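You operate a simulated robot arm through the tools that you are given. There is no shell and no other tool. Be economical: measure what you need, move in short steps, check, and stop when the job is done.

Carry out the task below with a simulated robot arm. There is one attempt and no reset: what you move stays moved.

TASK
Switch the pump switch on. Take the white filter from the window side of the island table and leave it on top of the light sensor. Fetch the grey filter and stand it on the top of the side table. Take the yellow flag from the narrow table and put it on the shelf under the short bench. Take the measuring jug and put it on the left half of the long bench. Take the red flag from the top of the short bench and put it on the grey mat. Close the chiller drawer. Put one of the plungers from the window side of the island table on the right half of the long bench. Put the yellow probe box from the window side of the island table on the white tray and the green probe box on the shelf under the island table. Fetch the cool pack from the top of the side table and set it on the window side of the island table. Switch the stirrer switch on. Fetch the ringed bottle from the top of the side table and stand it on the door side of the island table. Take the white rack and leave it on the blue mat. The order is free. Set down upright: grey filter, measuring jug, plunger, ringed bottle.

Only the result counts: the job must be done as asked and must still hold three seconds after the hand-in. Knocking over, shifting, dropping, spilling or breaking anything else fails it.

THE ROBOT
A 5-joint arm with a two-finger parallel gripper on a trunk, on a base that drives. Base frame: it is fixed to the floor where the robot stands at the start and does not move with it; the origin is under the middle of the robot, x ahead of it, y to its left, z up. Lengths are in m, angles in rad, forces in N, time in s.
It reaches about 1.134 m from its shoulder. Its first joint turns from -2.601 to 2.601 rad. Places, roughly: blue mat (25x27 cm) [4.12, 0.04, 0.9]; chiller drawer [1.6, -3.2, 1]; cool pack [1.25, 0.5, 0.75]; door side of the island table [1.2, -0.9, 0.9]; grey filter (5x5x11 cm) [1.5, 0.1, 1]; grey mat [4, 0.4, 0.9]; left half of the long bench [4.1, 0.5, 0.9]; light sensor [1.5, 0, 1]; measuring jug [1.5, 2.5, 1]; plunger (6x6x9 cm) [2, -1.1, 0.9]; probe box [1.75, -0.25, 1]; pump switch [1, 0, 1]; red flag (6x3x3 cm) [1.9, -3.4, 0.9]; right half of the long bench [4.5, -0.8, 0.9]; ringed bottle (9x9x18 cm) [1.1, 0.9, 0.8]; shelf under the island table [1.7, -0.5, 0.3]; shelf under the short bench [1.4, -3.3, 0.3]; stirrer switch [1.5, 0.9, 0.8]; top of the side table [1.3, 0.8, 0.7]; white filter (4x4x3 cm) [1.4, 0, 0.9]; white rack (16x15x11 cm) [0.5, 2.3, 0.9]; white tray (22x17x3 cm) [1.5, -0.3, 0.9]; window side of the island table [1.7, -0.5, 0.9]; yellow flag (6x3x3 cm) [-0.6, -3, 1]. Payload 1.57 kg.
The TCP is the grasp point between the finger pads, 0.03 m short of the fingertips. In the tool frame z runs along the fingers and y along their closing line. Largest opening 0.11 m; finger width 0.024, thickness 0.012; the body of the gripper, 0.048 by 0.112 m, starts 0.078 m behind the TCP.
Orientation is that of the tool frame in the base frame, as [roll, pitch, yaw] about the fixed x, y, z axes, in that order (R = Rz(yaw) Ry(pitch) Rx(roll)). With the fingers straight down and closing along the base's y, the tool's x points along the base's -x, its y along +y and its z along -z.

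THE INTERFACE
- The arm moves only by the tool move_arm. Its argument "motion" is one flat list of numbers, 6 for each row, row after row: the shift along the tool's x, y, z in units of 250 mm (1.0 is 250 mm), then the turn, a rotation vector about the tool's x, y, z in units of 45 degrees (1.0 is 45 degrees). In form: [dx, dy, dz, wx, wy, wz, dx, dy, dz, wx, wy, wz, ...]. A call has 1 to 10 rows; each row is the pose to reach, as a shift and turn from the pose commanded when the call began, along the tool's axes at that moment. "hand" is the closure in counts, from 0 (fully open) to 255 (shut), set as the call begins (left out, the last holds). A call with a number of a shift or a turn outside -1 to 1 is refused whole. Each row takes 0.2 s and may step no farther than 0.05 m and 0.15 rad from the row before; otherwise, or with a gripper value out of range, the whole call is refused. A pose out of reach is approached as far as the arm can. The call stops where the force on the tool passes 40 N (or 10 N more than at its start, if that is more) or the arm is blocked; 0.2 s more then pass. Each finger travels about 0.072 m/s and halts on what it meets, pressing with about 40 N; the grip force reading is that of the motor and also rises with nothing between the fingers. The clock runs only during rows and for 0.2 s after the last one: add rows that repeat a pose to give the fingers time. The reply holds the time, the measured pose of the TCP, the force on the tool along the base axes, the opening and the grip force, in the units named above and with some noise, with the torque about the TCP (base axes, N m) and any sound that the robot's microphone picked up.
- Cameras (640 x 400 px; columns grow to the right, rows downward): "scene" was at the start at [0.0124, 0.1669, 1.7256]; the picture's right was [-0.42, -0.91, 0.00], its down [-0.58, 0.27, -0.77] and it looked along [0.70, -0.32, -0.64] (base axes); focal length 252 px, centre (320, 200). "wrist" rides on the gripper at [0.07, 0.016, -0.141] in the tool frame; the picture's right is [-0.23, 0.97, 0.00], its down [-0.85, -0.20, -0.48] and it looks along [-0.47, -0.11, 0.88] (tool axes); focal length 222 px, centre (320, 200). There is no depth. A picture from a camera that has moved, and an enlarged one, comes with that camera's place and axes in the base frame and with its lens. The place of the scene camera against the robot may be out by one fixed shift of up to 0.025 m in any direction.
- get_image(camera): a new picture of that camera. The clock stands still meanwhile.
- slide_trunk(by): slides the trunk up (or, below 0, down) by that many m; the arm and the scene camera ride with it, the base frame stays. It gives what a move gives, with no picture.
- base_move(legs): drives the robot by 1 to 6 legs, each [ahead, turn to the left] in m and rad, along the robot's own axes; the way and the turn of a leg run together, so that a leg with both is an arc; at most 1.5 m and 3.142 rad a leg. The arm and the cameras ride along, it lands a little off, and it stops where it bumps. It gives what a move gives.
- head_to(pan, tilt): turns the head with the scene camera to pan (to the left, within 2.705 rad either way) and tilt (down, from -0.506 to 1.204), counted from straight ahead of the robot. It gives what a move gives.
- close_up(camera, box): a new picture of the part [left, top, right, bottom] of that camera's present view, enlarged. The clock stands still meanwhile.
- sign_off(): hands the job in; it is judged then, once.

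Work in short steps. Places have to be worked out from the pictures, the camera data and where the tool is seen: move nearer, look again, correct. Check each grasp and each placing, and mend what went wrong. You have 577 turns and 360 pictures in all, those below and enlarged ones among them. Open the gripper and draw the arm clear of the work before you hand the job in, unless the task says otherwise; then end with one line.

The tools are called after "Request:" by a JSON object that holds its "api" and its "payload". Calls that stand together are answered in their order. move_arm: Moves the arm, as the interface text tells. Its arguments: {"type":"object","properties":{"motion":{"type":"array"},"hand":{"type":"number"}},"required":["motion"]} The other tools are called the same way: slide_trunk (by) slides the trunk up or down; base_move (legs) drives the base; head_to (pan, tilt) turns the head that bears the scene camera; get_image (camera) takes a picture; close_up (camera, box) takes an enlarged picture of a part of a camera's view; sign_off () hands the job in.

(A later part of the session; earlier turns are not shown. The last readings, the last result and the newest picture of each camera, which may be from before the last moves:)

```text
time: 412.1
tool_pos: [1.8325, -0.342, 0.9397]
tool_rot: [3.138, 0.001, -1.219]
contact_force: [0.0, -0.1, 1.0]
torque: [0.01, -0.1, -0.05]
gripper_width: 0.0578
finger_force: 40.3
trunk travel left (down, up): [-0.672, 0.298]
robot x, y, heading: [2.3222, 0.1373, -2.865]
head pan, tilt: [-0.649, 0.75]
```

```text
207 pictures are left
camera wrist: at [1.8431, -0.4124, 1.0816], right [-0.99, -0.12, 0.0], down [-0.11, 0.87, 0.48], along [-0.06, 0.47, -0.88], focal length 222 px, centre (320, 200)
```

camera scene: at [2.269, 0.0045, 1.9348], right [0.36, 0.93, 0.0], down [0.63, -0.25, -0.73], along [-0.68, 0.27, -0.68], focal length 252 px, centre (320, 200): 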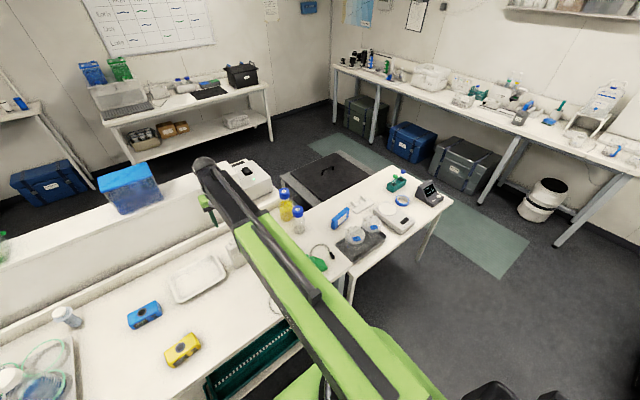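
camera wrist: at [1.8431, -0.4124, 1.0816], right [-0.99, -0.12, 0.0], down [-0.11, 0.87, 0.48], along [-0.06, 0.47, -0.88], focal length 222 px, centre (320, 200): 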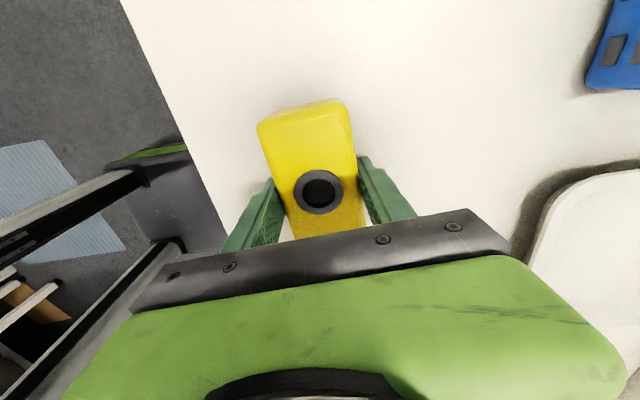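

Request:
{"api": "slide_trunk", "payload": {"by": 0.24}}

Request:
{"api": "move_arm", "payload": {"motion": [-0.084, 0.14, 0, 0, 0, 0, -0.168, 0.28, 0, 0, 0, 0, -0.252, 0.42, 0, 0, 0, 0, -0.336, 0.558, 0, 0, 0, 0, -0.42, 0.7, 0, 0, 0, 0, -0.504, 0.837, 0, 0, 0, 0]}}

Request:
{"api": "get_image", "payload": {"camera": "wrist"}}

```text
time: 414.6
tool_pos: [1.833, -0.3413, 1.179]
tool_rot: [3.138, 0.0, -1.218]
contact_force: [-0.1, -0.3, -3.3]
torque: [0.04, 0.0, -0.02]
gripper_width: 0.0578
finger_force: 40.1
trunk travel left (down, up): [-0.912, 0.058]
robot x, y, heading: [2.3244, 0.1379, -2.863]
head pan, tilt: [-0.649, 0.75]
```

```text
time: 416.0
tool_pos: [1.5907, -0.2971, 1.1783]
tool_rot: [3.139, 0.0, -1.218]
contact_force: [-0.6, 1.2, -4.3]
torque: [0.01, 0.01, -0.02]
gripper_width: 0.0578
finger_force: 40.1
trunk travel left (down, up): [-0.912, 0.058]
robot x, y, heading: [2.3224, 0.1399, -2.867]
head pan, tilt: [-0.649, 0.75]
```

```text
206 pictures are left
camera wrist: at [1.5995, -0.3679, 1.321], right [-0.99, -0.12, 0.0], down [-0.11, 0.87, 0.48], along [-0.06, 0.47, -0.88], focal length 222 px, centre (320, 200)
```

wrist: 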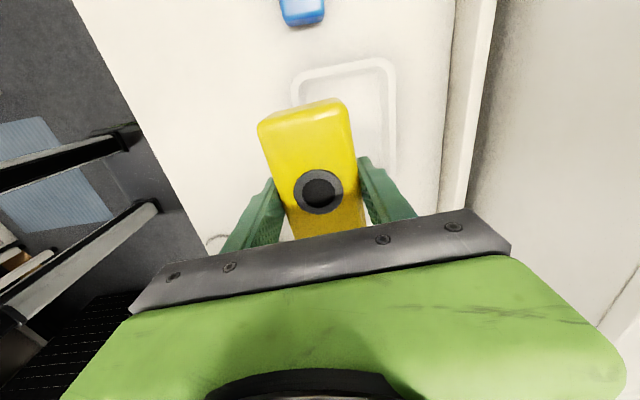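

The tray's centre works out at (1.537, -0.279). I move there and lower the box onto it.

Request:
{"api": "move_arm", "payload": {"motion": [-0.07, 0.09, 0, 0, 0, 0, -0.142, 0.178, 0, 0, 0, 0]}}

Request:
{"api": "slide_trunk", "payload": {"by": -0.2}}

Request:
{"api": "get_image", "payload": {"camera": "wrist"}}

```text
time: 416.6
tool_pos: [1.5384, -0.2814, 1.1783]
tool_rot: [3.138, -0.001, -1.216]
contact_force: [-0.2, -0.1, -3.8]
torque: [0.0, -0.01, -0.01]
gripper_width: 0.0578
finger_force: 39.6
trunk travel left (down, up): [-0.912, 0.058]
robot x, y, heading: [2.3231, 0.1402, -2.864]
head pan, tilt: [-0.649, 0.75]
```

```text
time: 418.7
tool_pos: [1.5384, -0.2808, 0.9786]
tool_rot: [3.138, -0.001, -1.218]
contact_force: [0.6, 0.2, -4.2]
torque: [0.08, 0.0, 0.0]
gripper_width: 0.0578
finger_force: 40.1
trunk travel left (down, up): [-0.712, 0.258]
robot x, y, heading: [2.3203, 0.141, -2.865]
head pan, tilt: [-0.649, 0.75]
```

```text
205 pictures are left
camera wrist: at [1.5484, -0.3512, 1.1214], right [-0.99, -0.12, 0.0], down [-0.11, 0.87, 0.48], along [-0.06, 0.47, -0.88], focal length 222 px, centre (320, 200)
```

wrist: 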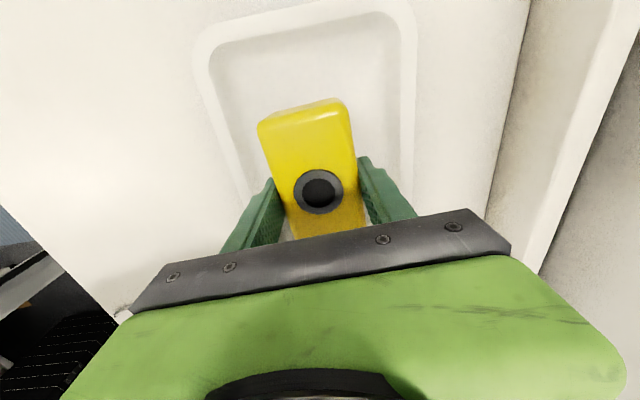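

Request:
{"api": "slide_trunk", "payload": {"by": -0.026}}

Request:
{"api": "slide_trunk", "payload": {"by": -0.005}}

Request:
{"api": "slide_trunk", "payload": {"by": -0.005}}

```text
time: 419.5
tool_pos: [1.5386, -0.2802, 0.9528]
tool_rot: [3.139, 0.0, -1.218]
contact_force: [0.1, 0.1, -3.8]
torque: [0.04, 0.02, 0.01]
gripper_width: 0.0578
finger_force: 39.9
trunk travel left (down, up): [-0.686, 0.284]
robot x, y, heading: [2.3252, 0.1381, -2.87]
head pan, tilt: [-0.649, 0.75]
```

```text
time: 420.0
tool_pos: [1.5391, -0.282, 0.9483]
tool_rot: [3.138, -0.001, -1.219]
contact_force: [0.1, 0.7, -4.6]
torque: [0.03, 0.02, 0.02]
gripper_width: 0.0578
finger_force: 40.2
trunk travel left (down, up): [-0.681, 0.289]
robot x, y, heading: [2.3201, 0.141, -2.866]
head pan, tilt: [-0.649, 0.75]
```

```text
time: 420.5
tool_pos: [1.5386, -0.2804, 0.9419]
tool_rot: [3.137, 0.001, -1.218]
contact_force: [0.6, 1.0, -0.5]
torque: [0.02, -0.18, 0.02]
gripper_width: 0.058
finger_force: 39.9
trunk travel left (down, up): [-0.676, 0.294]
robot x, y, heading: [2.3233, 0.1396, -2.863]
head pan, tilt: [-0.649, 0.75]
```

It's touching. I open moderately (to stay inside the rim) and rise.

Request:
{"api": "move_arm", "payload": {"motion": [0, 0, 0, 0, 0, 0, 0, 0, 0, 0, 0, 0], "hand": 75}}

Request:
{"api": "slide_trunk", "payload": {"by": 0.26}}

Request:
{"api": "get_image", "payload": {"camera": "wrist"}}

```text
time: 421.1
tool_pos: [1.5392, -0.2798, 0.9431]
tool_rot: [3.138, -0.002, -1.218]
contact_force: [0.0, 0.6, 0.9]
torque: [-0.02, 0.01, -0.05]
gripper_width: 0.0778
finger_force: 0.1
trunk travel left (down, up): [-0.676, 0.294]
robot x, y, heading: [2.3222, 0.1418, -2.867]
head pan, tilt: [-0.649, 0.75]
```

```text
time: 423.8
tool_pos: [1.539, -0.2803, 1.2028]
tool_rot: [3.138, 0.0, -1.219]
contact_force: [-0.5, -0.3, -0.5]
torque: [0.02, 0.02, 0.01]
gripper_width: 0.0776
finger_force: 0.1
trunk travel left (down, up): [-0.936, 0.034]
robot x, y, heading: [2.323, 0.1395, -2.864]
head pan, tilt: [-0.649, 0.75]
```

```text
204 pictures are left
camera wrist: at [1.5487, -0.3511, 1.3456], right [-0.99, -0.12, 0.0], down [-0.11, 0.87, 0.48], along [-0.06, 0.47, -0.88], focal length 222 px, centre (320, 200)
```

wrist: 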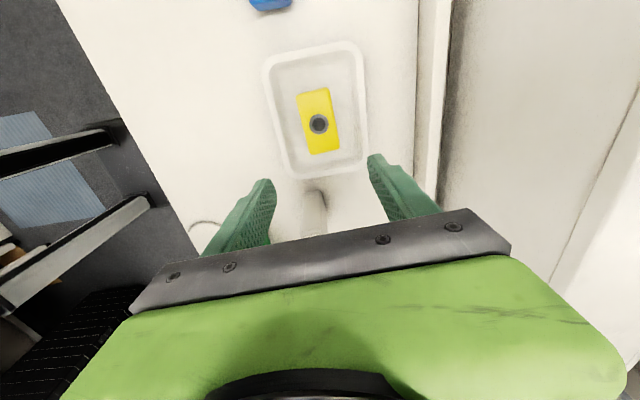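

The yellow box is on the white tray. Now the green probe box at about (1.652, 0.04): I move over it with the same orientation.

Request:
{"api": "move_arm", "payload": {"motion": [-0.133, -0.106, 0, 0, 0, 0, -0.266, -0.212, 0, 0, 0, 0, -0.4, -0.318, 0, 0, 0, 0, -0.53, -0.424, 0, 0, 0, 0, -0.65, -0.53, 0, 0, 0, 0], "hand": 0}}

Request:
{"api": "move_arm", "payload": {"motion": [-0.14, -0.11, 0, 0, 0, 0, -0.28, -0.215, 0, 0, 0, 0, -0.416, -0.318, 0, 0, 0, 0]}}

Request:
{"api": "get_image", "payload": {"camera": "wrist"}}

```text
time: 425.0
tool_pos: [1.6086, -0.0803, 1.2029]
tool_rot: [3.139, -0.001, -1.218]
contact_force: [0.1, 0.3, 0.1]
torque: [-0.01, 0.04, 0.03]
gripper_width: 0.1099
finger_force: 0.1
trunk travel left (down, up): [-0.936, 0.034]
robot x, y, heading: [2.3227, 0.1365, -2.867]
head pan, tilt: [-0.649, 0.75]
```

```text
time: 425.8
tool_pos: [1.6451, 0.0452, 1.2037]
tool_rot: [3.137, -0.002, -1.216]
contact_force: [-0.2, -0.2, 0.5]
torque: [-0.02, -0.03, -0.01]
gripper_width: 0.1099
finger_force: 0.1
out of reach, approached as far as the arm can: row 2
trunk travel left (down, up): [-0.936, 0.034]
robot x, y, heading: [2.3255, 0.1368, -2.866]
head pan, tilt: [-0.649, 0.75]
```

```text
203 pictures are left
camera wrist: at [1.6547, -0.0257, 1.346], right [-0.99, -0.12, 0.0], down [-0.11, 0.87, 0.48], along [-0.06, 0.47, -0.88], focal length 222 px, centre (320, 200)
```

wrist: 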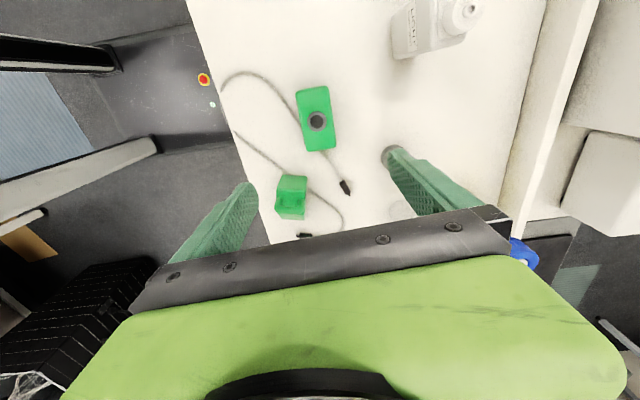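

Request:
{"api": "move_arm", "payload": {"motion": [0.044, -0.02, 0, 0, 0, 0]}}

Request:
{"api": "slide_trunk", "payload": {"by": -0.19}}

Request:
{"api": "get_image", "payload": {"camera": "wrist"}}

```text
time: 426.2
tool_pos: [1.6531, 0.0347, 1.204]
tool_rot: [3.14, 0.0, -1.217]
contact_force: [0.1, -0.1, 0.2]
torque: [0.02, 0.04, -0.01]
gripper_width: 0.1102
finger_force: 0.1
trunk travel left (down, up): [-0.936, 0.034]
robot x, y, heading: [2.328, 0.1387, -2.866]
head pan, tilt: [-0.649, 0.75]
```

```text
time: 428.3
tool_pos: [1.6544, 0.0333, 1.0134]
tool_rot: [3.138, -0.001, -1.218]
contact_force: [0.4, 0.5, 0.2]
torque: [-0.01, 0.02, 0.01]
gripper_width: 0.1098
finger_force: 0.1
trunk travel left (down, up): [-0.746, 0.224]
robot x, y, heading: [2.3257, 0.1381, -2.871]
head pan, tilt: [-0.649, 0.75]
```

```text
202 pictures are left
camera wrist: at [1.6631, -0.0365, 1.1557], right [-0.99, -0.12, 0.0], down [-0.11, 0.87, 0.48], along [-0.06, 0.47, -0.88], focal length 222 px, centre (320, 200)
```

wrist: 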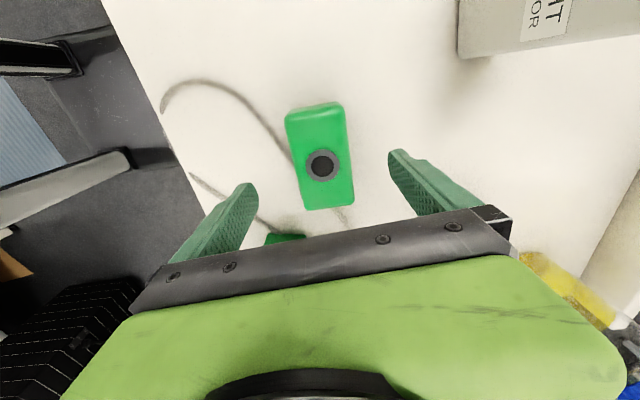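

Request:
{"api": "slide_trunk", "payload": {"by": -0.073}}

Request:
{"api": "move_arm", "payload": {"motion": [0, 0, 0, 0, 0, 0, 0, 0, 0, 0, 0, 0, 0, 0, 0, 0, 0, 0, 0, 0, 0, 0, 0, 0], "hand": 255}}

Request:
{"api": "slide_trunk", "payload": {"by": 0.26}}

Request:
{"api": "get_image", "payload": {"camera": "wrist"}}

```text
time: 429.4
tool_pos: [1.6529, 0.0338, 0.9393]
tool_rot: [3.138, 0.001, -1.218]
contact_force: [0.0, -0.7, -1.0]
torque: [0.01, -0.02, -0.01]
gripper_width: 0.11
finger_force: 0.1
trunk travel left (down, up): [-0.673, 0.297]
robot x, y, heading: [2.3241, 0.1417, -2.861]
head pan, tilt: [-0.649, 0.75]
```

```text
time: 430.4
tool_pos: [1.6536, 0.0347, 0.9397]
tool_rot: [3.139, 0.001, -1.217]
contact_force: [0.3, -0.3, 0.3]
torque: [0.05, -0.12, -0.08]
gripper_width: 0.0587
finger_force: 40.0
trunk travel left (down, up): [-0.673, 0.297]
robot x, y, heading: [2.3217, 0.1389, -2.864]
head pan, tilt: [-0.649, 0.75]
```

```text
time: 433.1
tool_pos: [1.6531, 0.0343, 1.2011]
tool_rot: [3.137, 0.001, -1.219]
contact_force: [0.7, 0.3, -3.7]
torque: [0.0, -0.01, 0.02]
gripper_width: 0.0583
finger_force: 40.0
trunk travel left (down, up): [-0.933, 0.037]
robot x, y, heading: [2.3219, 0.1415, -2.866]
head pan, tilt: [-0.649, 0.75]
```

```text
201 pictures are left
camera wrist: at [1.6628, -0.0365, 1.3424], right [-0.99, -0.12, 0.0], down [-0.11, 0.87, 0.48], along [-0.06, 0.47, -0.88], focal length 222 px, centre (320, 200)
```

wrist: 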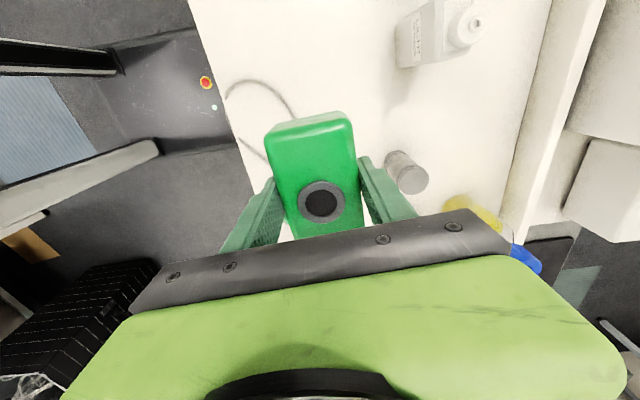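

The green box is held. I back off, shift along the island to where the shelf below is empty, and face it.

Request:
{"api": "base_move", "payload": {"legs": [[-0.36, 0], [0, 1.57], [0.58, 0], [0, -1.55]]}}

Request:
{"api": "head_to", "payload": {"pan": 0.25, "tilt": 0.85}}

Request:
{"api": "get_image", "payload": {"camera": "scene"}}

```text
time: 445.9
tool_pos: [2.1974, -0.4823, 1.1992]
tool_rot: [3.14, -0.004, -1.115]
contact_force: [-0.1, -0.4, -4.7]
torque: [-0.07, -0.04, 0.01]
gripper_width: 0.0574
finger_force: 39.7
trunk travel left (down, up): [-0.933, 0.037]
robot x, y, heading: [2.8465, -0.2932, -2.758]
head pan, tilt: [-0.649, 0.75]
```

```text
time: 447.1
tool_pos: [2.1989, -0.4833, 1.2013]
tool_rot: [3.138, 0.0, -1.115]
contact_force: [0.1, -0.4, -4.5]
torque: [-0.02, 0.02, 0.04]
gripper_width: 0.0579
finger_force: 39.4
trunk travel left (down, up): [-0.933, 0.037]
robot x, y, heading: [2.8477, -0.2933, -2.757]
head pan, tilt: [0.25, 0.85]
```

```text
200 pictures are left
camera scene: at [2.8733, -0.4784, 1.9128], right [-0.59, 0.81, 0.0], down [0.61, 0.44, -0.66], along [-0.53, -0.39, -0.75], focal length 252 px, centre (320, 200)
```

scene: 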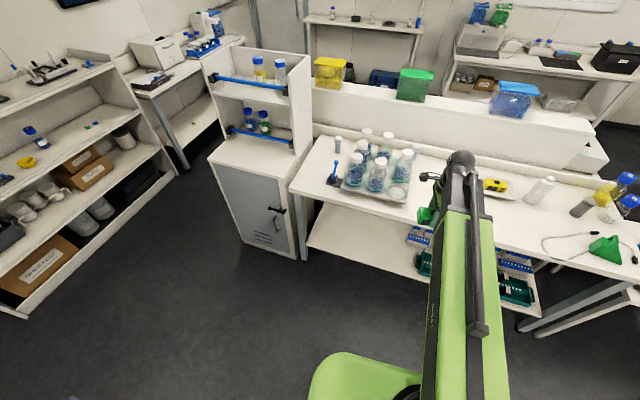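

The shelf is free left of the boxes (v < -1.05). I turn slightly more that way, then lower the hand in front of the table.

Request:
{"api": "base_move", "payload": {"legs": [[0, 0.1]]}}

Request:
{"api": "slide_trunk", "payload": {"by": -0.4}}

Request:
{"api": "slide_trunk", "payload": {"by": -0.37}}

Request:
{"api": "get_image", "payload": {"camera": "scene"}}

Request:
{"api": "get_image", "payload": {"camera": "wrist"}}

```text
time: 448.1
tool_pos: [2.2223, -0.5493, 1.2007]
tool_rot: [3.137, 0.001, -1.015]
contact_force: [-0.5, 0.3, -4.2]
torque: [-0.06, 0.03, 0.01]
gripper_width: 0.0578
finger_force: 39.9
trunk travel left (down, up): [-0.933, 0.037]
robot x, y, heading: [2.8477, -0.2928, -2.66]
head pan, tilt: [0.25, 0.85]
```

```text
time: 451.9
tool_pos: [2.2225, -0.5501, 0.8008]
tool_rot: [3.137, 0.0, -1.014]
contact_force: [-0.3, 0.2, -4.0]
torque: [-0.04, -0.01, 0.0]
gripper_width: 0.0577
finger_force: 40.3
trunk travel left (down, up): [-0.533, 0.437]
robot x, y, heading: [2.8479, -0.2938, -2.662]
head pan, tilt: [0.25, 0.85]
```

```text
time: 455.5
tool_pos: [2.2217, -0.5501, 0.4296]
tool_rot: [3.138, 0.0, -1.014]
contact_force: [0.3, -0.4, -3.8]
torque: [-0.03, -0.03, 0.02]
gripper_width: 0.0577
finger_force: 39.7
trunk travel left (down, up): [-0.163, 0.807]
robot x, y, heading: [2.8456, -0.2938, -2.662]
head pan, tilt: [0.25, 0.85]
```

```text
199 pictures are left
camera scene: at [2.8918, -0.4765, 1.1428], right [-0.67, 0.75, 0.0], down [0.56, 0.5, -0.66], along [-0.49, -0.44, -0.75], focal length 252 px, centre (320, 200)
```

scene: 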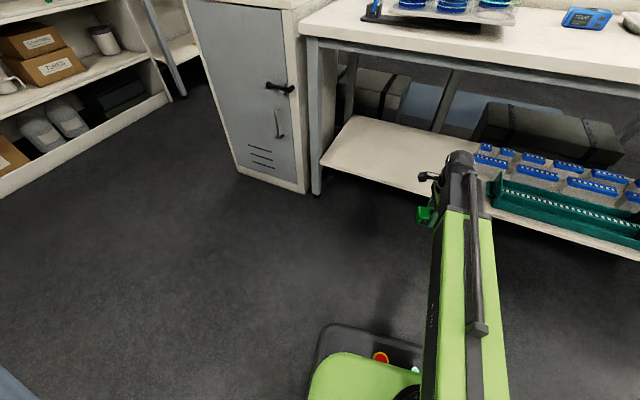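

```text
198 pictures are left
camera wrist: at [2.2467, -0.618, 0.5725], right [-0.95, -0.32, 0.0], down [-0.28, 0.83, 0.48], along [-0.16, 0.45, -0.88], focal length 222 px, centre (320, 200)
```

wrist: 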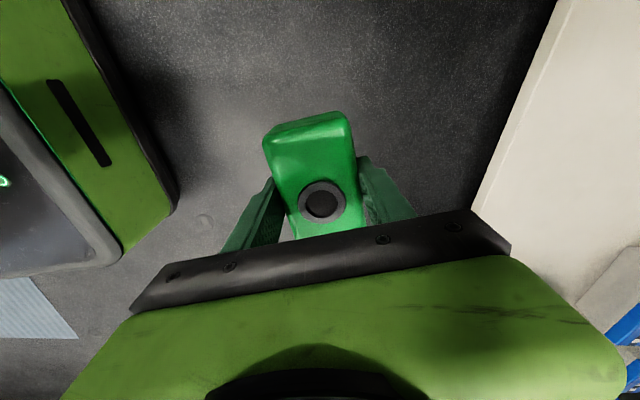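

I drive forward 0.36 m to bring the box over the empty shelf.

Request:
{"api": "base_move", "payload": {"legs": [[0.36, 0]]}}

Request:
{"api": "get_image", "payload": {"camera": "wrist"}}

Request:
{"api": "get_image", "payload": {"camera": "scene"}}

```text
time: 457.8
tool_pos: [1.9051, -0.714, 0.4315]
tool_rot: [3.138, 0.0, -1.013]
contact_force: [0.6, -0.3, -3.9]
torque: [-0.01, 0.0, 0.02]
gripper_width: 0.0582
finger_force: 39.7
trunk travel left (down, up): [-0.163, 0.807]
robot x, y, heading: [2.5284, -0.4598, -2.658]
head pan, tilt: [0.25, 0.85]
```

```text
197 pictures are left
camera wrist: at [1.929, -0.782, 0.5724], right [-0.95, -0.32, 0.0], down [-0.28, 0.83, 0.48], along [-0.16, 0.45, -0.88], focal length 222 px, centre (320, 200)
```

wrist: 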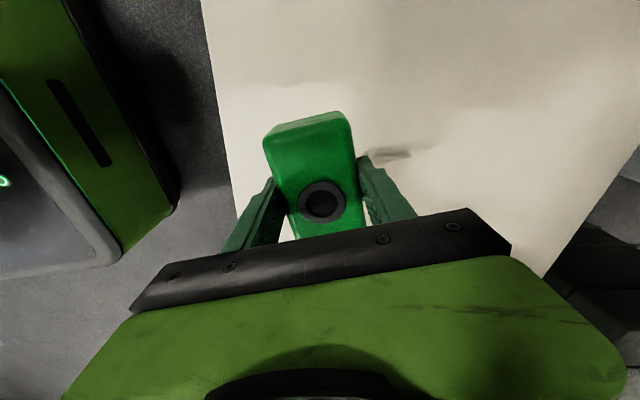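

```text
196 pictures are left
camera scene: at [2.5742, -0.6409, 1.1427], right [-0.66, 0.75, 0.0], down [0.56, 0.5, -0.66], along [-0.49, -0.44, -0.75], focal length 252 px, centre (320, 200)
```

scene: 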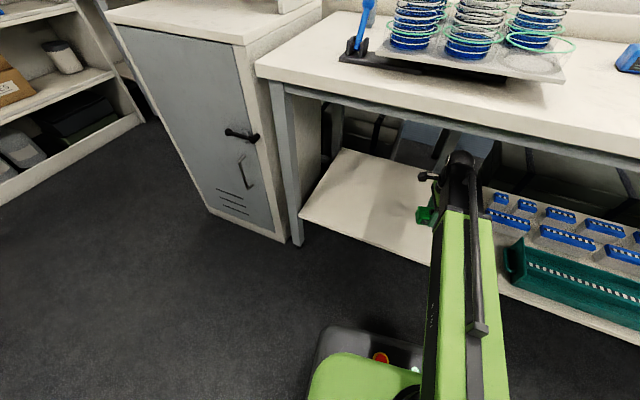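

Request:
{"api": "slide_trunk", "payload": {"by": -0.075}}

Request:
{"api": "slide_trunk", "payload": {"by": -0.01}}

Request:
{"api": "slide_trunk", "payload": {"by": -0.006}}

```text
time: 458.9
tool_pos: [1.9056, -0.7146, 0.3552]
tool_rot: [3.138, 0.001, -1.013]
contact_force: [-0.4, 0.1, -4.3]
torque: [-0.01, -0.01, -0.01]
gripper_width: 0.0578
finger_force: 40.5
trunk travel left (down, up): [-0.088, 0.882]
robot x, y, heading: [2.5315, -0.4623, -2.665]
head pan, tilt: [0.25, 0.85]
```

```text
time: 459.5
tool_pos: [1.9054, -0.7146, 0.3459]
tool_rot: [3.138, -0.001, -1.012]
contact_force: [0.1, 0.6, -3.7]
torque: [-0.01, -0.02, 0.0]
gripper_width: 0.0578
finger_force: 40.1
trunk travel left (down, up): [-0.078, 0.892]
robot x, y, heading: [2.533, -0.4603, -2.662]
head pan, tilt: [0.25, 0.85]
```

```text
time: 460.0
tool_pos: [1.904, -0.7151, 0.3403]
tool_rot: [3.136, 0.0, -1.013]
contact_force: [-4.2, -2.4, 16.7]
torque: [0.14, -0.42, 0.01]
gripper_width: 0.0579
finger_force: 40.2
trunk travel left (down, up): [-0.072, 0.898]
robot x, y, heading: [2.529, -0.4556, -2.658]
head pan, tilt: [0.25, 0.85]
```

Contact. I open, rise a little and confirm, then back out.

Request:
{"api": "move_arm", "payload": {"motion": [0, 0, 0, 0, 0, 0, 0, 0, 0, 0, 0, 0, 0, 0, 0, 0, 0, 0], "hand": 0}}

Request:
{"api": "slide_trunk", "payload": {"by": 0.1}}

Request:
{"api": "get_image", "payload": {"camera": "wrist"}}

Request:
{"api": "base_move", "payload": {"legs": [[-0.38, 0]]}}

Request:
{"api": "get_image", "payload": {"camera": "scene"}}

```text
time: 460.8
tool_pos: [1.9058, -0.7142, 0.34]
tool_rot: [3.138, -0.001, -1.012]
contact_force: [-0.4, 0.1, 0.4]
torque: [-0.03, -0.02, 0.0]
gripper_width: 0.11
finger_force: 0.1
trunk travel left (down, up): [-0.072, 0.898]
robot x, y, heading: [2.5293, -0.4562, -2.661]
head pan, tilt: [0.25, 0.85]
```

```text
time: 462.1
tool_pos: [1.9059, -0.7143, 0.4389]
tool_rot: [3.138, 0.001, -1.014]
contact_force: [-0.1, 0.8, 0.2]
torque: [0.0, 0.0, 0.0]
gripper_width: 0.1101
finger_force: 0.1
trunk travel left (down, up): [-0.172, 0.798]
robot x, y, heading: [2.5324, -0.4623, -2.659]
head pan, tilt: [0.25, 0.85]
```

```text
195 pictures are left
camera wrist: at [1.9291, -0.782, 0.5816], right [-0.95, -0.32, 0.0], down [-0.28, 0.83, 0.48], along [-0.16, 0.45, -0.88], focal length 222 px, centre (320, 200)
```

wrist: 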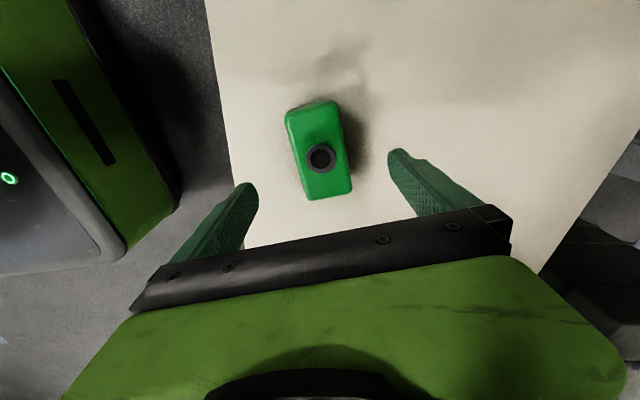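

```text
time: 464.6
tool_pos: [2.2522, -0.5381, 0.4396]
tool_rot: [3.138, -0.001, -1.01]
contact_force: [1.0, -0.5, -0.2]
torque: [0.01, 0.01, -0.03]
gripper_width: 0.1098
finger_force: 0.1
trunk travel left (down, up): [-0.172, 0.798]
robot x, y, heading: [2.876, -0.2812, -2.66]
head pan, tilt: [0.25, 0.85]
```

```text
194 pictures are left
camera scene: at [2.9219, -0.4614, 1.1518], right [-0.67, 0.74, 0.0], down [0.56, 0.5, -0.66], along [-0.49, -0.44, -0.75], focal length 252 px, centre (320, 200)
```

scene: 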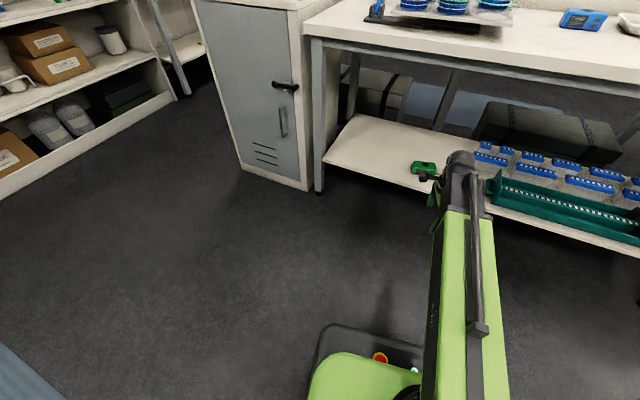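

The green box rests on the shelf. I raise the trunk and go round to face the side table for the cool pack, grey filter and stirrer.

Request:
{"api": "slide_trunk", "payload": {"by": 0.4}}

Request:
{"api": "slide_trunk", "payload": {"by": 0.38}}

Request:
{"api": "base_move", "payload": {"legs": [[0, -1.46], [1.2, 0], [0, 1.26]]}}

Request:
{"api": "head_to", "payload": {"pan": -0.1, "tilt": 0.8}}

Request:
{"api": "get_image", "payload": {"camera": "scene"}}

Request:
{"api": "get_image", "payload": {"camera": "wrist"}}

```text
time: 468.4
tool_pos: [2.2525, -0.538, 0.8393]
tool_rot: [3.138, 0.001, -1.012]
contact_force: [-0.3, -0.3, -0.3]
torque: [0.05, -0.01, -0.03]
gripper_width: 0.1099
finger_force: 0.0
trunk travel left (down, up): [-0.572, 0.398]
robot x, y, heading: [2.8793, -0.281, -2.656]
head pan, tilt: [0.25, 0.85]
```

```text
time: 472.1
tool_pos: [2.2517, -0.5383, 1.2193]
tool_rot: [3.137, 0.0, -1.01]
contact_force: [0.0, -0.1, 0.2]
torque: [0.0, -0.01, -0.04]
gripper_width: 0.1099
finger_force: 0.0
trunk travel left (down, up): [-0.952, 0.018]
robot x, y, heading: [2.8774, -0.2836, -2.658]
head pan, tilt: [0.25, 0.85]
```

```text
time: 484.8
tool_pos: [1.5792, 0.5596, 1.2197]
tool_rot: [3.138, 0.002, -1.197]
contact_force: [-0.4, -1.5, -0.6]
torque: [0.04, -0.01, 0.02]
gripper_width: 0.1099
finger_force: 0.0
trunk travel left (down, up): [-0.952, 0.018]
robot x, y, heading: [2.2523, 0.6644, -2.859]
head pan, tilt: [0.25, 0.85]
```

```text
time: 485.6
tool_pos: [1.5775, 0.5612, 1.2205]
tool_rot: [3.137, 0.002, -1.196]
contact_force: [-0.4, -0.7, 0.3]
torque: [0.01, 0.0, 0.0]
gripper_width: 0.1101
finger_force: 0.0
trunk travel left (down, up): [-0.952, 0.018]
robot x, y, heading: [2.2488, 0.667, -2.858]
head pan, tilt: [-0.099, 0.799]
```

```text
193 pictures are left
camera scene: at [2.2469, 0.4991, 1.9356], right [-0.18, 0.98, 0.0], down [0.7, 0.13, -0.7], along [-0.69, -0.13, -0.72], focal length 252 px, centre (320, 200)
```

scene: 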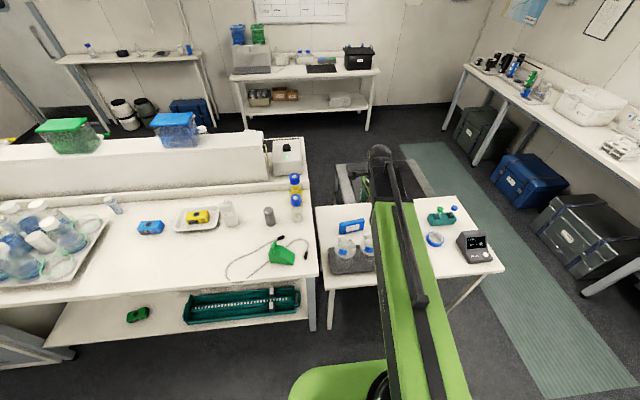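

```text
192 pictures are left
camera wrist: at [1.5901, 0.4916, 1.3617], right [-0.99, -0.14, 0.0], down [-0.12, 0.87, 0.48], along [-0.07, 0.47, -0.88], focal length 222 px, centre (320, 200)
```

wrist: 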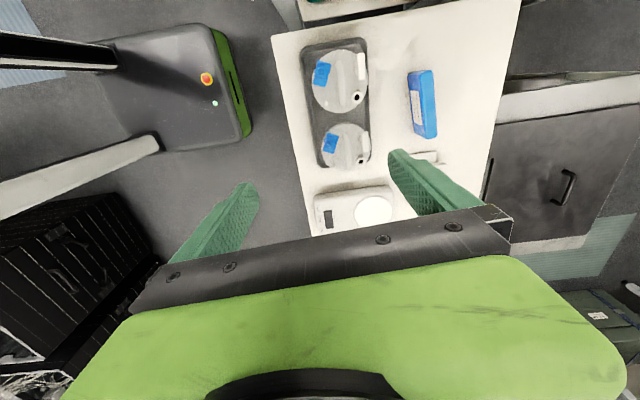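

Excellent view: the cool pack stands on edge at about (1.337, 0.505), and the stirrer with its black switch is nearby. I drive 8 cm nearer and move over the pack.

Request:
{"api": "base_move", "payload": {"legs": [[0.08, 0]]}}

Request:
{"api": "move_arm", "payload": {"motion": [-0.03, 0.165, 0, 0, 0, 0, -0.06, 0.33, 0, 0, 0, 0, -0.085, 0.5, 0, 0, 0, 0, -0.113, 0.66, 0, 0, 0, 0]}}

Request:
{"api": "get_image", "payload": {"camera": "wrist"}}

```text
time: 486.7
tool_pos: [1.4961, 0.5409, 1.2172]
tool_rot: [3.14, 0.0, -1.197]
contact_force: [-0.8, -0.2, 0.4]
torque: [0.04, -0.07, 0.0]
gripper_width: 0.1098
finger_force: 0.1
trunk travel left (down, up): [-0.952, 0.018]
robot x, y, heading: [2.169, 0.6424, -2.858]
head pan, tilt: [-0.099, 0.799]
```

```text
time: 487.7
tool_pos: [1.3351, 0.5075, 1.2193]
tool_rot: [3.136, 0.001, -1.2]
contact_force: [-0.1, 0.1, -0.4]
torque: [-0.02, 0.0, 0.02]
gripper_width: 0.1101
finger_force: 0.0
trunk travel left (down, up): [-0.952, 0.018]
robot x, y, heading: [2.1713, 0.6419, -2.856]
head pan, tilt: [-0.099, 0.799]
```

```text
191 pictures are left
camera wrist: at [1.3446, 0.4366, 1.3611], right [-0.99, -0.14, 0.0], down [-0.12, 0.87, 0.48], along [-0.07, 0.47, -0.88], focal length 222 px, centre (320, 200)
```

wrist: 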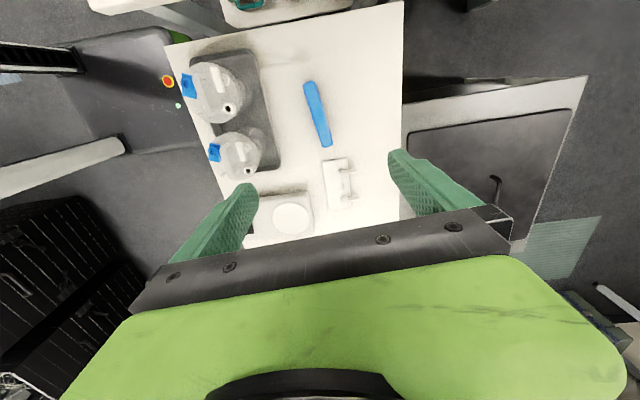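

It's aligned. I narrow the opening and lower in two stages.

Request:
{"api": "move_arm", "payload": {"motion": [0.02, 0, 0, 0, 0, 0], "hand": 80}}

Request:
{"api": "slide_trunk", "payload": {"by": -0.28}}

Request:
{"api": "get_image", "payload": {"camera": "wrist"}}

```text
time: 488.1
tool_pos: [1.3355, 0.502, 1.2185]
tool_rot: [3.14, -0.001, -1.198]
contact_force: [-0.5, -0.3, 0.2]
torque: [-0.01, 0.0, 0.02]
gripper_width: 0.0755
finger_force: 0.1
trunk travel left (down, up): [-0.952, 0.018]
robot x, y, heading: [2.1723, 0.6394, -2.86]
head pan, tilt: [-0.099, 0.799]
```

```text
time: 490.9
tool_pos: [1.3357, 0.5028, 0.9395]
tool_rot: [3.137, 0.0, -1.197]
contact_force: [0.1, -0.6, 0.2]
torque: [0.01, 0.02, 0.03]
gripper_width: 0.0753
finger_force: 0.0
trunk travel left (down, up): [-0.672, 0.298]
robot x, y, heading: [2.1724, 0.6387, -2.862]
head pan, tilt: [-0.099, 0.799]
```

```text
190 pictures are left
camera wrist: at [1.3475, 0.4323, 1.0817], right [-0.99, -0.14, 0.0], down [-0.12, 0.87, 0.48], along [-0.07, 0.47, -0.88], focal length 222 px, centre (320, 200)
```

wrist: 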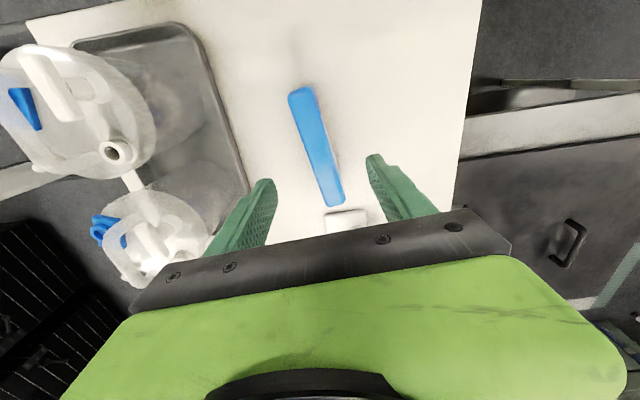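

Request:
{"api": "slide_trunk", "payload": {"by": -0.13}}

Request:
{"api": "move_arm", "payload": {"motion": [0, 0, 0, 0, 0, 0, 0, 0, 0, 0, 0, 0, 0, 0, 0, 0, 0, 0, 0, 0, 0, 0, 0, 0], "hand": 255}}

Request:
{"api": "get_image", "payload": {"camera": "wrist"}}

```text
time: 492.5
tool_pos: [1.3361, 0.5033, 0.8096]
tool_rot: [3.137, 0.0, -1.195]
contact_force: [0.3, 0.8, 0.8]
torque: [-0.01, -0.02, -0.01]
gripper_width: 0.0754
finger_force: 0.2
trunk travel left (down, up): [-0.542, 0.428]
robot x, y, heading: [2.1701, 0.6406, -2.858]
head pan, tilt: [-0.099, 0.799]
```

```text
time: 493.5
tool_pos: [1.3355, 0.5025, 0.8093]
tool_rot: [3.138, 0.001, -1.198]
contact_force: [-0.6, -0.2, 2.4]
torque: [-0.02, -0.04, -0.11]
gripper_width: 0.0299
finger_force: 39.6
trunk travel left (down, up): [-0.542, 0.428]
robot x, y, heading: [2.1712, 0.6426, -2.858]
head pan, tilt: [-0.099, 0.799]
```

```text
189 pictures are left
camera wrist: at [1.3475, 0.4323, 0.9517], right [-0.99, -0.14, 0.0], down [-0.12, 0.87, 0.48], along [-0.07, 0.47, -0.88], focal length 222 px, centre (320, 200)
```

wrist: 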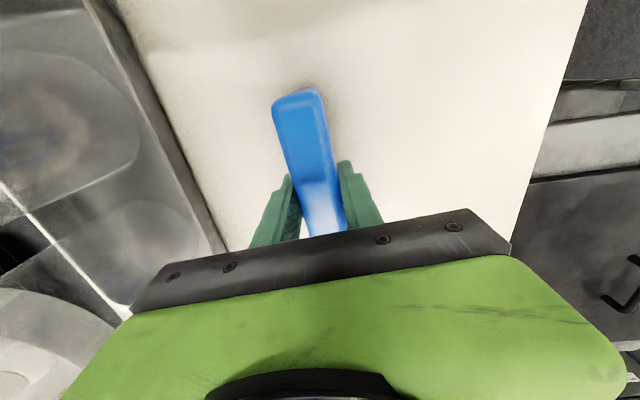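

The cool pack is gripped. I lift it high and swing it over to the window side of the island, near (1.70, -0.12).

Request:
{"api": "slide_trunk", "payload": {"by": 0.4}}

Request:
{"api": "move_arm", "payload": {"motion": [0.19, -0.031, 0, 0, 0, 0, 0.38, -0.062, 0, 0, 0, 0, 0.57, -0.093, 0, 0, 0, 0, 0.76, -0.125, 0, 0, 0, 0, 0.948, -0.156, 0, 0, 0, 0]}}

Request:
{"api": "move_arm", "payload": {"motion": [0.19, -0.031, 0, 0, 0, 0, 0.38, -0.062, 0, 0, 0, 0, 0.57, -0.093, 0, 0, 0, 0, 0.76, -0.125, 0, 0, 0, 0, 0.948, -0.156, 0, 0, 0, 0]}}

Request:
{"api": "move_arm", "payload": {"motion": [0.19, -0.031, 0, 0, 0, 0, 0.38, -0.062, 0, 0, 0, 0, 0.57, -0.093, 0, 0, 0, 0, 0.76, -0.125, 0, 0, 0, 0, 0.948, -0.156, 0, 0, 0, 0]}}

Request:
{"api": "get_image", "payload": {"camera": "wrist"}}

Request:
{"api": "get_image", "payload": {"camera": "scene"}}

```text
time: 497.4
tool_pos: [1.3365, 0.503, 1.209]
tool_rot: [3.137, 0.0, -1.197]
contact_force: [-1.2, 0.4, -3.3]
torque: [0.01, -0.03, 0.03]
gripper_width: 0.0299
finger_force: 39.1
trunk travel left (down, up): [-0.942, 0.028]
robot x, y, heading: [2.1698, 0.6426, -2.855]
head pan, tilt: [-0.099, 0.799]
```

```text
time: 498.6
tool_pos: [1.4619, 0.2904, 1.2083]
tool_rot: [3.138, 0.0, -1.199]
contact_force: [0.4, -0.7, -4.7]
torque: [0.0, -0.02, -0.01]
gripper_width: 0.0296
finger_force: 38.8
trunk travel left (down, up): [-0.942, 0.028]
robot x, y, heading: [2.1725, 0.6428, -2.86]
head pan, tilt: [-0.099, 0.799]
```

```text
time: 499.8
tool_pos: [1.5827, 0.0881, 1.209]
tool_rot: [3.138, 0.003, -1.2]
contact_force: [-0.8, -0.1, -3.0]
torque: [-0.01, 0.01, 0.03]
gripper_width: 0.0298
finger_force: 38.8
out of reach, approached as far as the arm can: row 3
trunk travel left (down, up): [-0.942, 0.028]
robot x, y, heading: [2.174, 0.6447, -2.86]
head pan, tilt: [-0.099, 0.799]
```

```text
time: 501.0
tool_pos: [1.7087, -0.1184, 1.2087]
tool_rot: [3.139, 0.001, -1.199]
contact_force: [-0.8, 0.6, -3.2]
torque: [0.02, -0.02, 0.0]
gripper_width: 0.0298
finger_force: 39.6
trunk travel left (down, up): [-0.942, 0.028]
robot x, y, heading: [2.1689, 0.6419, -2.859]
head pan, tilt: [-0.099, 0.799]
```

```text
188 pictures are left
camera wrist: at [1.7201, -0.1887, 1.3509], right [-0.99, -0.14, 0.0], down [-0.12, 0.87, 0.48], along [-0.07, 0.47, -0.88], focal length 222 px, centre (320, 200)
```

wrist: 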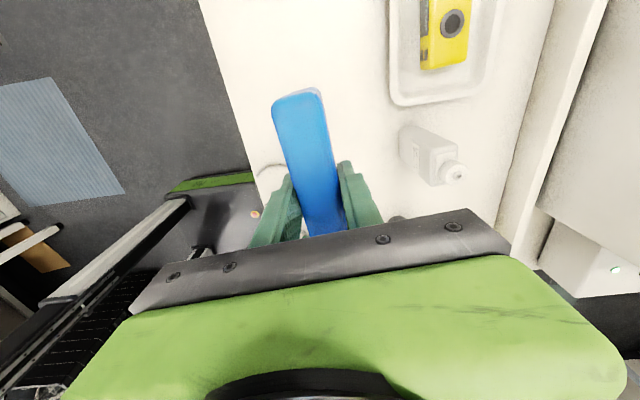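

```text
187 pictures are left
camera scene: at [2.1676, 0.4759, 1.9256], right [-0.18, 0.98, 0.0], down [0.7, 0.13, -0.7], along [-0.69, -0.13, -0.72], focal length 252 px, centre (320, 200)
```

scene: 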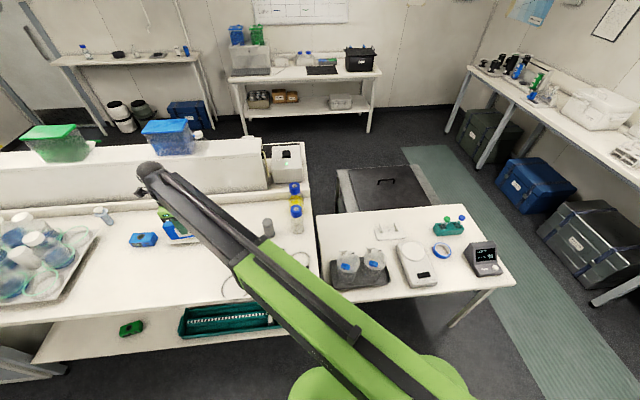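

Request:
{"api": "slide_trunk", "payload": {"by": -0.22}}

Request:
{"api": "slide_trunk", "payload": {"by": -0.015}}

Request:
{"api": "slide_trunk", "payload": {"by": -0.008}}

Request:
{"api": "get_image", "payload": {"camera": "wrist"}}

```text
time: 503.3
tool_pos: [1.7083, -0.1161, 0.9897]
tool_rot: [3.14, 0.001, -1.197]
contact_force: [-0.6, 0.4, -2.9]
torque: [-0.06, -0.03, 0.02]
gripper_width: 0.0298
finger_force: 39.1
trunk travel left (down, up): [-0.722, 0.248]
robot x, y, heading: [2.1714, 0.6407, -2.853]
head pan, tilt: [-0.099, 0.799]
```

```text
time: 503.9
tool_pos: [1.7087, -0.1161, 0.9747]
tool_rot: [3.139, 0.0, -1.198]
contact_force: [0.4, -0.2, -3.3]
torque: [-0.03, -0.02, -0.03]
gripper_width: 0.0298
finger_force: 39.1
trunk travel left (down, up): [-0.707, 0.263]
robot x, y, heading: [2.1736, 0.6453, -2.858]
head pan, tilt: [-0.099, 0.799]
```

```text
time: 504.5
tool_pos: [1.7095, -0.1166, 0.9686]
tool_rot: [3.135, -0.002, -1.199]
contact_force: [-4.7, -8.0, 34.0]
torque: [0.18, 0.04, 0.08]
gripper_width: 0.0298
finger_force: 39.4
trunk travel left (down, up): [-0.699, 0.271]
robot x, y, heading: [2.1762, 0.6427, -2.856]
head pan, tilt: [-0.099, 0.799]
```

```text
186 pictures are left
camera wrist: at [1.7207, -0.1857, 1.1113], right [-0.99, -0.14, 0.01], down [-0.12, 0.87, 0.48], along [-0.07, 0.47, -0.88], focal length 222 px, centre (320, 200)
```

wrist: 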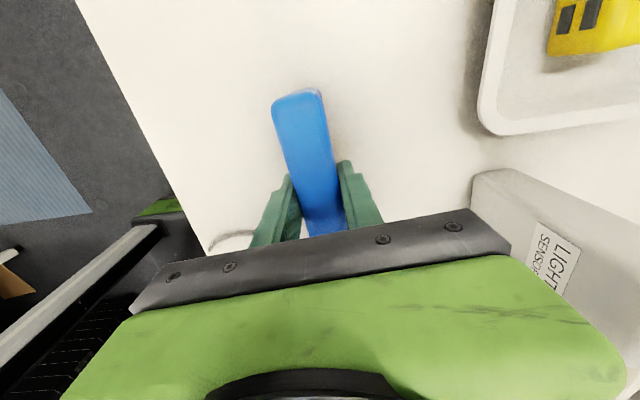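

Touched down. I relieve, open moderately, rise and check that it stands.

Request:
{"api": "slide_trunk", "payload": {"by": 0.004}}

Request:
{"api": "move_arm", "payload": {"motion": [0, 0, 0, 0, 0, 0, 0, 0, 0, 0, 0, 0], "hand": 90}}

Request:
{"api": "slide_trunk", "payload": {"by": 0.24}}

Request:
{"api": "get_image", "payload": {"camera": "wrist"}}

```text
time: 505.0
tool_pos: [1.7088, -0.1163, 0.9704]
tool_rot: [3.14, -0.001, -1.199]
contact_force: [-0.1, 0.5, -4.1]
torque: [0.02, 0.0, 0.04]
gripper_width: 0.0297
finger_force: 39.1
trunk travel left (down, up): [-0.703, 0.267]
robot x, y, heading: [2.1706, 0.64, -2.858]
head pan, tilt: [-0.099, 0.799]
```

```text
time: 505.6
tool_pos: [1.7092, -0.1175, 0.9696]
tool_rot: [3.139, 0.0, -1.195]
contact_force: [-0.2, 0.6, -1.0]
torque: [0.01, -0.02, 0.0]
gripper_width: 0.071
finger_force: 0.0
trunk travel left (down, up): [-0.703, 0.267]
robot x, y, heading: [2.1731, 0.6427, -2.86]
head pan, tilt: [-0.099, 0.799]
```

```text
time: 508.1
tool_pos: [1.7076, -0.1156, 1.2102]
tool_rot: [3.138, -0.001, -1.197]
contact_force: [-0.2, -0.2, 0.3]
torque: [-0.01, -0.01, 0.0]
gripper_width: 0.0714
finger_force: 0.1
trunk travel left (down, up): [-0.943, 0.027]
robot x, y, heading: [2.1721, 0.642, -2.859]
head pan, tilt: [-0.099, 0.799]
```

```text
185 pictures are left
camera wrist: at [1.7197, -0.1871, 1.3525], right [-0.99, -0.14, 0.0], down [-0.12, 0.87, 0.48], along [-0.07, 0.47, -0.88], focal length 222 px, centre (320, 200)
```

wrist: 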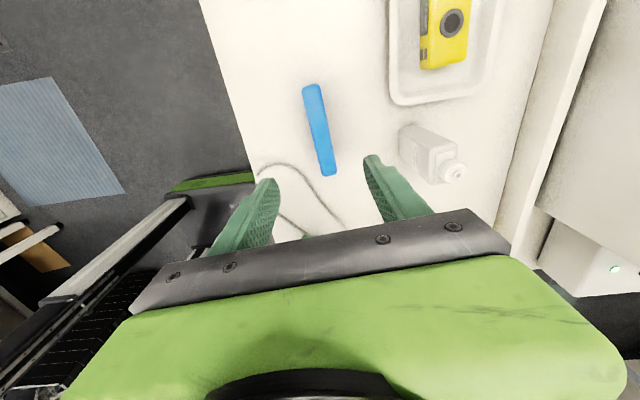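

The cool pack stands on the window side. Next is the grey filter at about (1.495, 0.08).

Request:
{"api": "move_arm", "payload": {"motion": [-0.17, 0.083, 0, 0, 0, 0, -0.34, 0.166, 0, 0, 0, 0, -0.51, 0.249, 0, 0, 0, 0, -0.68, 0.332, 0, 0, 0, 0, -0.85, 0.415, 0, 0, 0, 0, -0.98, 0.48, 0, 0, 0, 0], "hand": 40}}

Request:
{"api": "get_image", "payload": {"camera": "wrist"}}

```text
time: 509.5
tool_pos: [1.5086, 0.0696, 1.2098]
tool_rot: [3.138, 0.0, -1.197]
contact_force: [0.3, 0.2, 0.3]
torque: [-0.05, -0.03, -0.03]
gripper_width: 0.0927
finger_force: 0.1
out of reach, approached as far as the arm can: row 5, 6
trunk travel left (down, up): [-0.943, 0.027]
robot x, y, heading: [2.1731, 0.6406, -2.857]
head pan, tilt: [-0.099, 0.799]
```

```text
184 pictures are left
camera wrist: at [1.52, -0.001, 1.3525], right [-0.99, -0.14, 0.0], down [-0.13, 0.87, 0.48], along [-0.07, 0.47, -0.88], focal length 222 px, centre (320, 200)
```

wrist: 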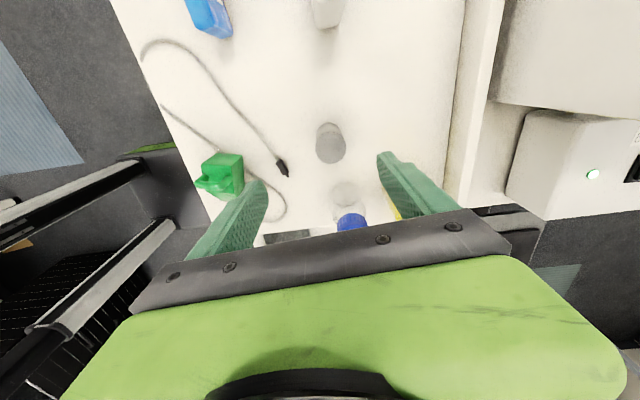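

Request:
{"api": "move_arm", "payload": {"motion": [-0.11, 0.048, 0, 0, 0, 0]}}

Request:
{"api": "slide_trunk", "payload": {"by": -0.13}}

Request:
{"api": "get_image", "payload": {"camera": "wrist"}}

```text
time: 509.9
tool_pos: [1.4893, 0.0924, 1.2105]
tool_rot: [3.139, 0.001, -1.197]
contact_force: [0.6, -0.3, 0.7]
torque: [-0.02, -0.02, 0.01]
gripper_width: 0.0925
finger_force: 0.1
trunk travel left (down, up): [-0.943, 0.027]
robot x, y, heading: [2.1719, 0.644, -2.853]
head pan, tilt: [-0.099, 0.799]
```

```text
time: 511.5
tool_pos: [1.4903, 0.0915, 1.0801]
tool_rot: [3.138, 0.001, -1.197]
contact_force: [-0.4, -0.2, 0.6]
torque: [-0.03, -0.02, 0.01]
gripper_width: 0.0925
finger_force: 0.1
trunk travel left (down, up): [-0.813, 0.157]
robot x, y, heading: [2.1721, 0.6399, -2.855]
head pan, tilt: [-0.099, 0.799]
```

```text
183 pictures are left
camera wrist: at [1.5014, 0.0208, 1.2227], right [-0.99, -0.14, 0.0], down [-0.12, 0.87, 0.48], along [-0.07, 0.47, -0.88], focal length 222 px, centre (320, 200)
```

wrist: 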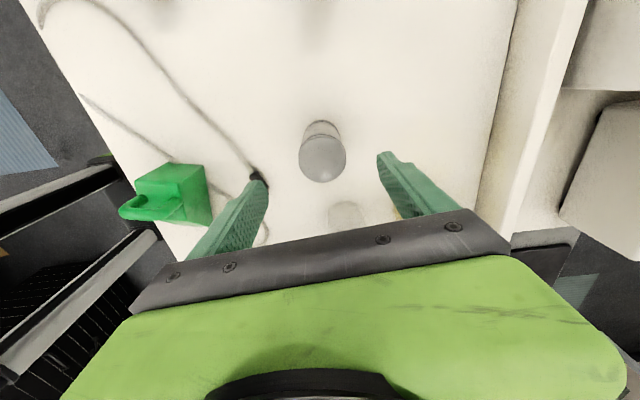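

Request:
{"api": "slide_trunk", "payload": {"by": -0.122}}

Request:
{"api": "move_arm", "payload": {"motion": [0, 0, 0, 0, 0, 0, 0, 0, 0, 0, 0, 0, 0, 0, 0, 0, 0, 0, 0, 0, 0, 0, 0, 0], "hand": 255}}

Request:
{"api": "get_image", "payload": {"camera": "wrist"}}

```text
time: 513.0
tool_pos: [1.489, 0.0905, 0.9589]
tool_rot: [3.138, 0.0, -1.197]
contact_force: [-0.6, 0.2, -0.7]
torque: [-0.02, -0.01, 0.02]
gripper_width: 0.0927
finger_force: 0.1
trunk travel left (down, up): [-0.691, 0.279]
robot x, y, heading: [2.1685, 0.6415, -2.855]
head pan, tilt: [-0.099, 0.799]
```

```text
time: 514.0
tool_pos: [1.491, 0.0917, 0.9576]
tool_rot: [3.14, -0.002, -1.197]
contact_force: [-0.4, -0.4, 0.1]
torque: [0.03, -0.01, 0.01]
gripper_width: 0.049
finger_force: 39.7
trunk travel left (down, up): [-0.691, 0.279]
robot x, y, heading: [2.1727, 0.6395, -2.851]
head pan, tilt: [-0.099, 0.799]
```

```text
182 pictures are left
camera wrist: at [1.5013, 0.0208, 1.1006], right [-0.99, -0.14, 0.0], down [-0.12, 0.87, 0.48], along [-0.07, 0.47, -0.88], focal length 222 px, centre (320, 200)
```

wrist: 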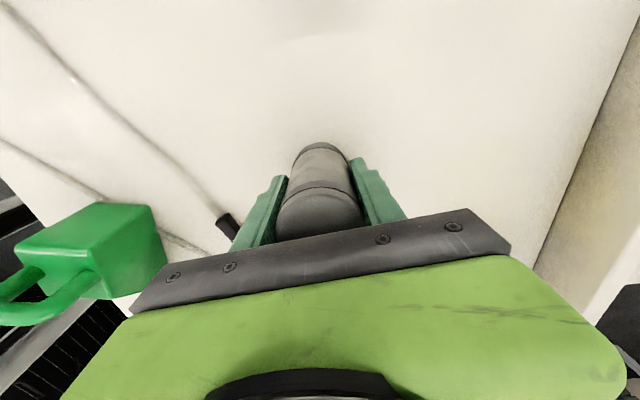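

Gripped. I lift to full height and carry the filter over to the cool pack's former spot on the side table.

Request:
{"api": "slide_trunk", "payload": {"by": 0.276}}

Request:
{"api": "move_arm", "payload": {"motion": [-0.174, 0, 0, 0, 0, 0, -0.347, 0, 0, 0, 0, 0, -0.52, 0, 0, 0, 0, 0, -0.694, 0, 0, 0, 0, 0, -0.868, 0, 0, 0, 0, 0]}}

Request:
{"api": "move_arm", "payload": {"motion": [-0.174, 0, 0, 0, 0, 0, -0.347, 0, 0, 0, 0, 0, -0.52, 0.01, 0, 0, 0, 0, -0.694, 0.01, 0, 0, 0, 0, -0.868, 0.012, 0, 0, 0, 0]}}

Request:
{"api": "get_image", "payload": {"camera": "wrist"}}

```text
time: 516.8
tool_pos: [1.4904, 0.0907, 1.2342]
tool_rot: [3.138, 0.001, -1.197]
contact_force: [-0.4, 0.9, -1.3]
torque: [-0.02, 0.01, -0.03]
gripper_width: 0.049
finger_force: 40.1
trunk travel left (down, up): [-0.967, 0.003]
robot x, y, heading: [2.1722, 0.644, -2.857]
head pan, tilt: [-0.099, 0.799]
```

```text
time: 518.0
tool_pos: [1.4105, 0.2904, 1.2336]
tool_rot: [3.139, -0.003, -1.197]
contact_force: [0.0, -0.1, -1.0]
torque: [-0.03, 0.02, 0.03]
gripper_width: 0.0493
finger_force: 40.2
trunk travel left (down, up): [-0.967, 0.003]
robot x, y, heading: [2.169, 0.6435, -2.861]
head pan, tilt: [-0.099, 0.799]
```

```text
time: 519.2
tool_pos: [1.3311, 0.495, 1.2332]
tool_rot: [3.139, -0.002, -1.197]
contact_force: [0.0, -0.2, -1.9]
torque: [-0.06, -0.03, -0.01]
gripper_width: 0.0492
finger_force: 40.3
trunk travel left (down, up): [-0.967, 0.003]
robot x, y, heading: [2.1683, 0.6425, -2.859]
head pan, tilt: [-0.099, 0.799]
```

```text
181 pictures are left
camera wrist: at [1.3425, 0.426, 1.3764], right [-0.99, -0.14, 0.0], down [-0.12, 0.87, 0.48], along [-0.07, 0.47, -0.88], focal length 222 px, centre (320, 200)
```

wrist: 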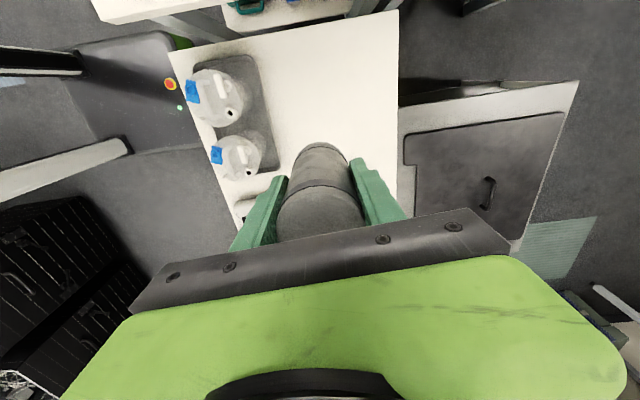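

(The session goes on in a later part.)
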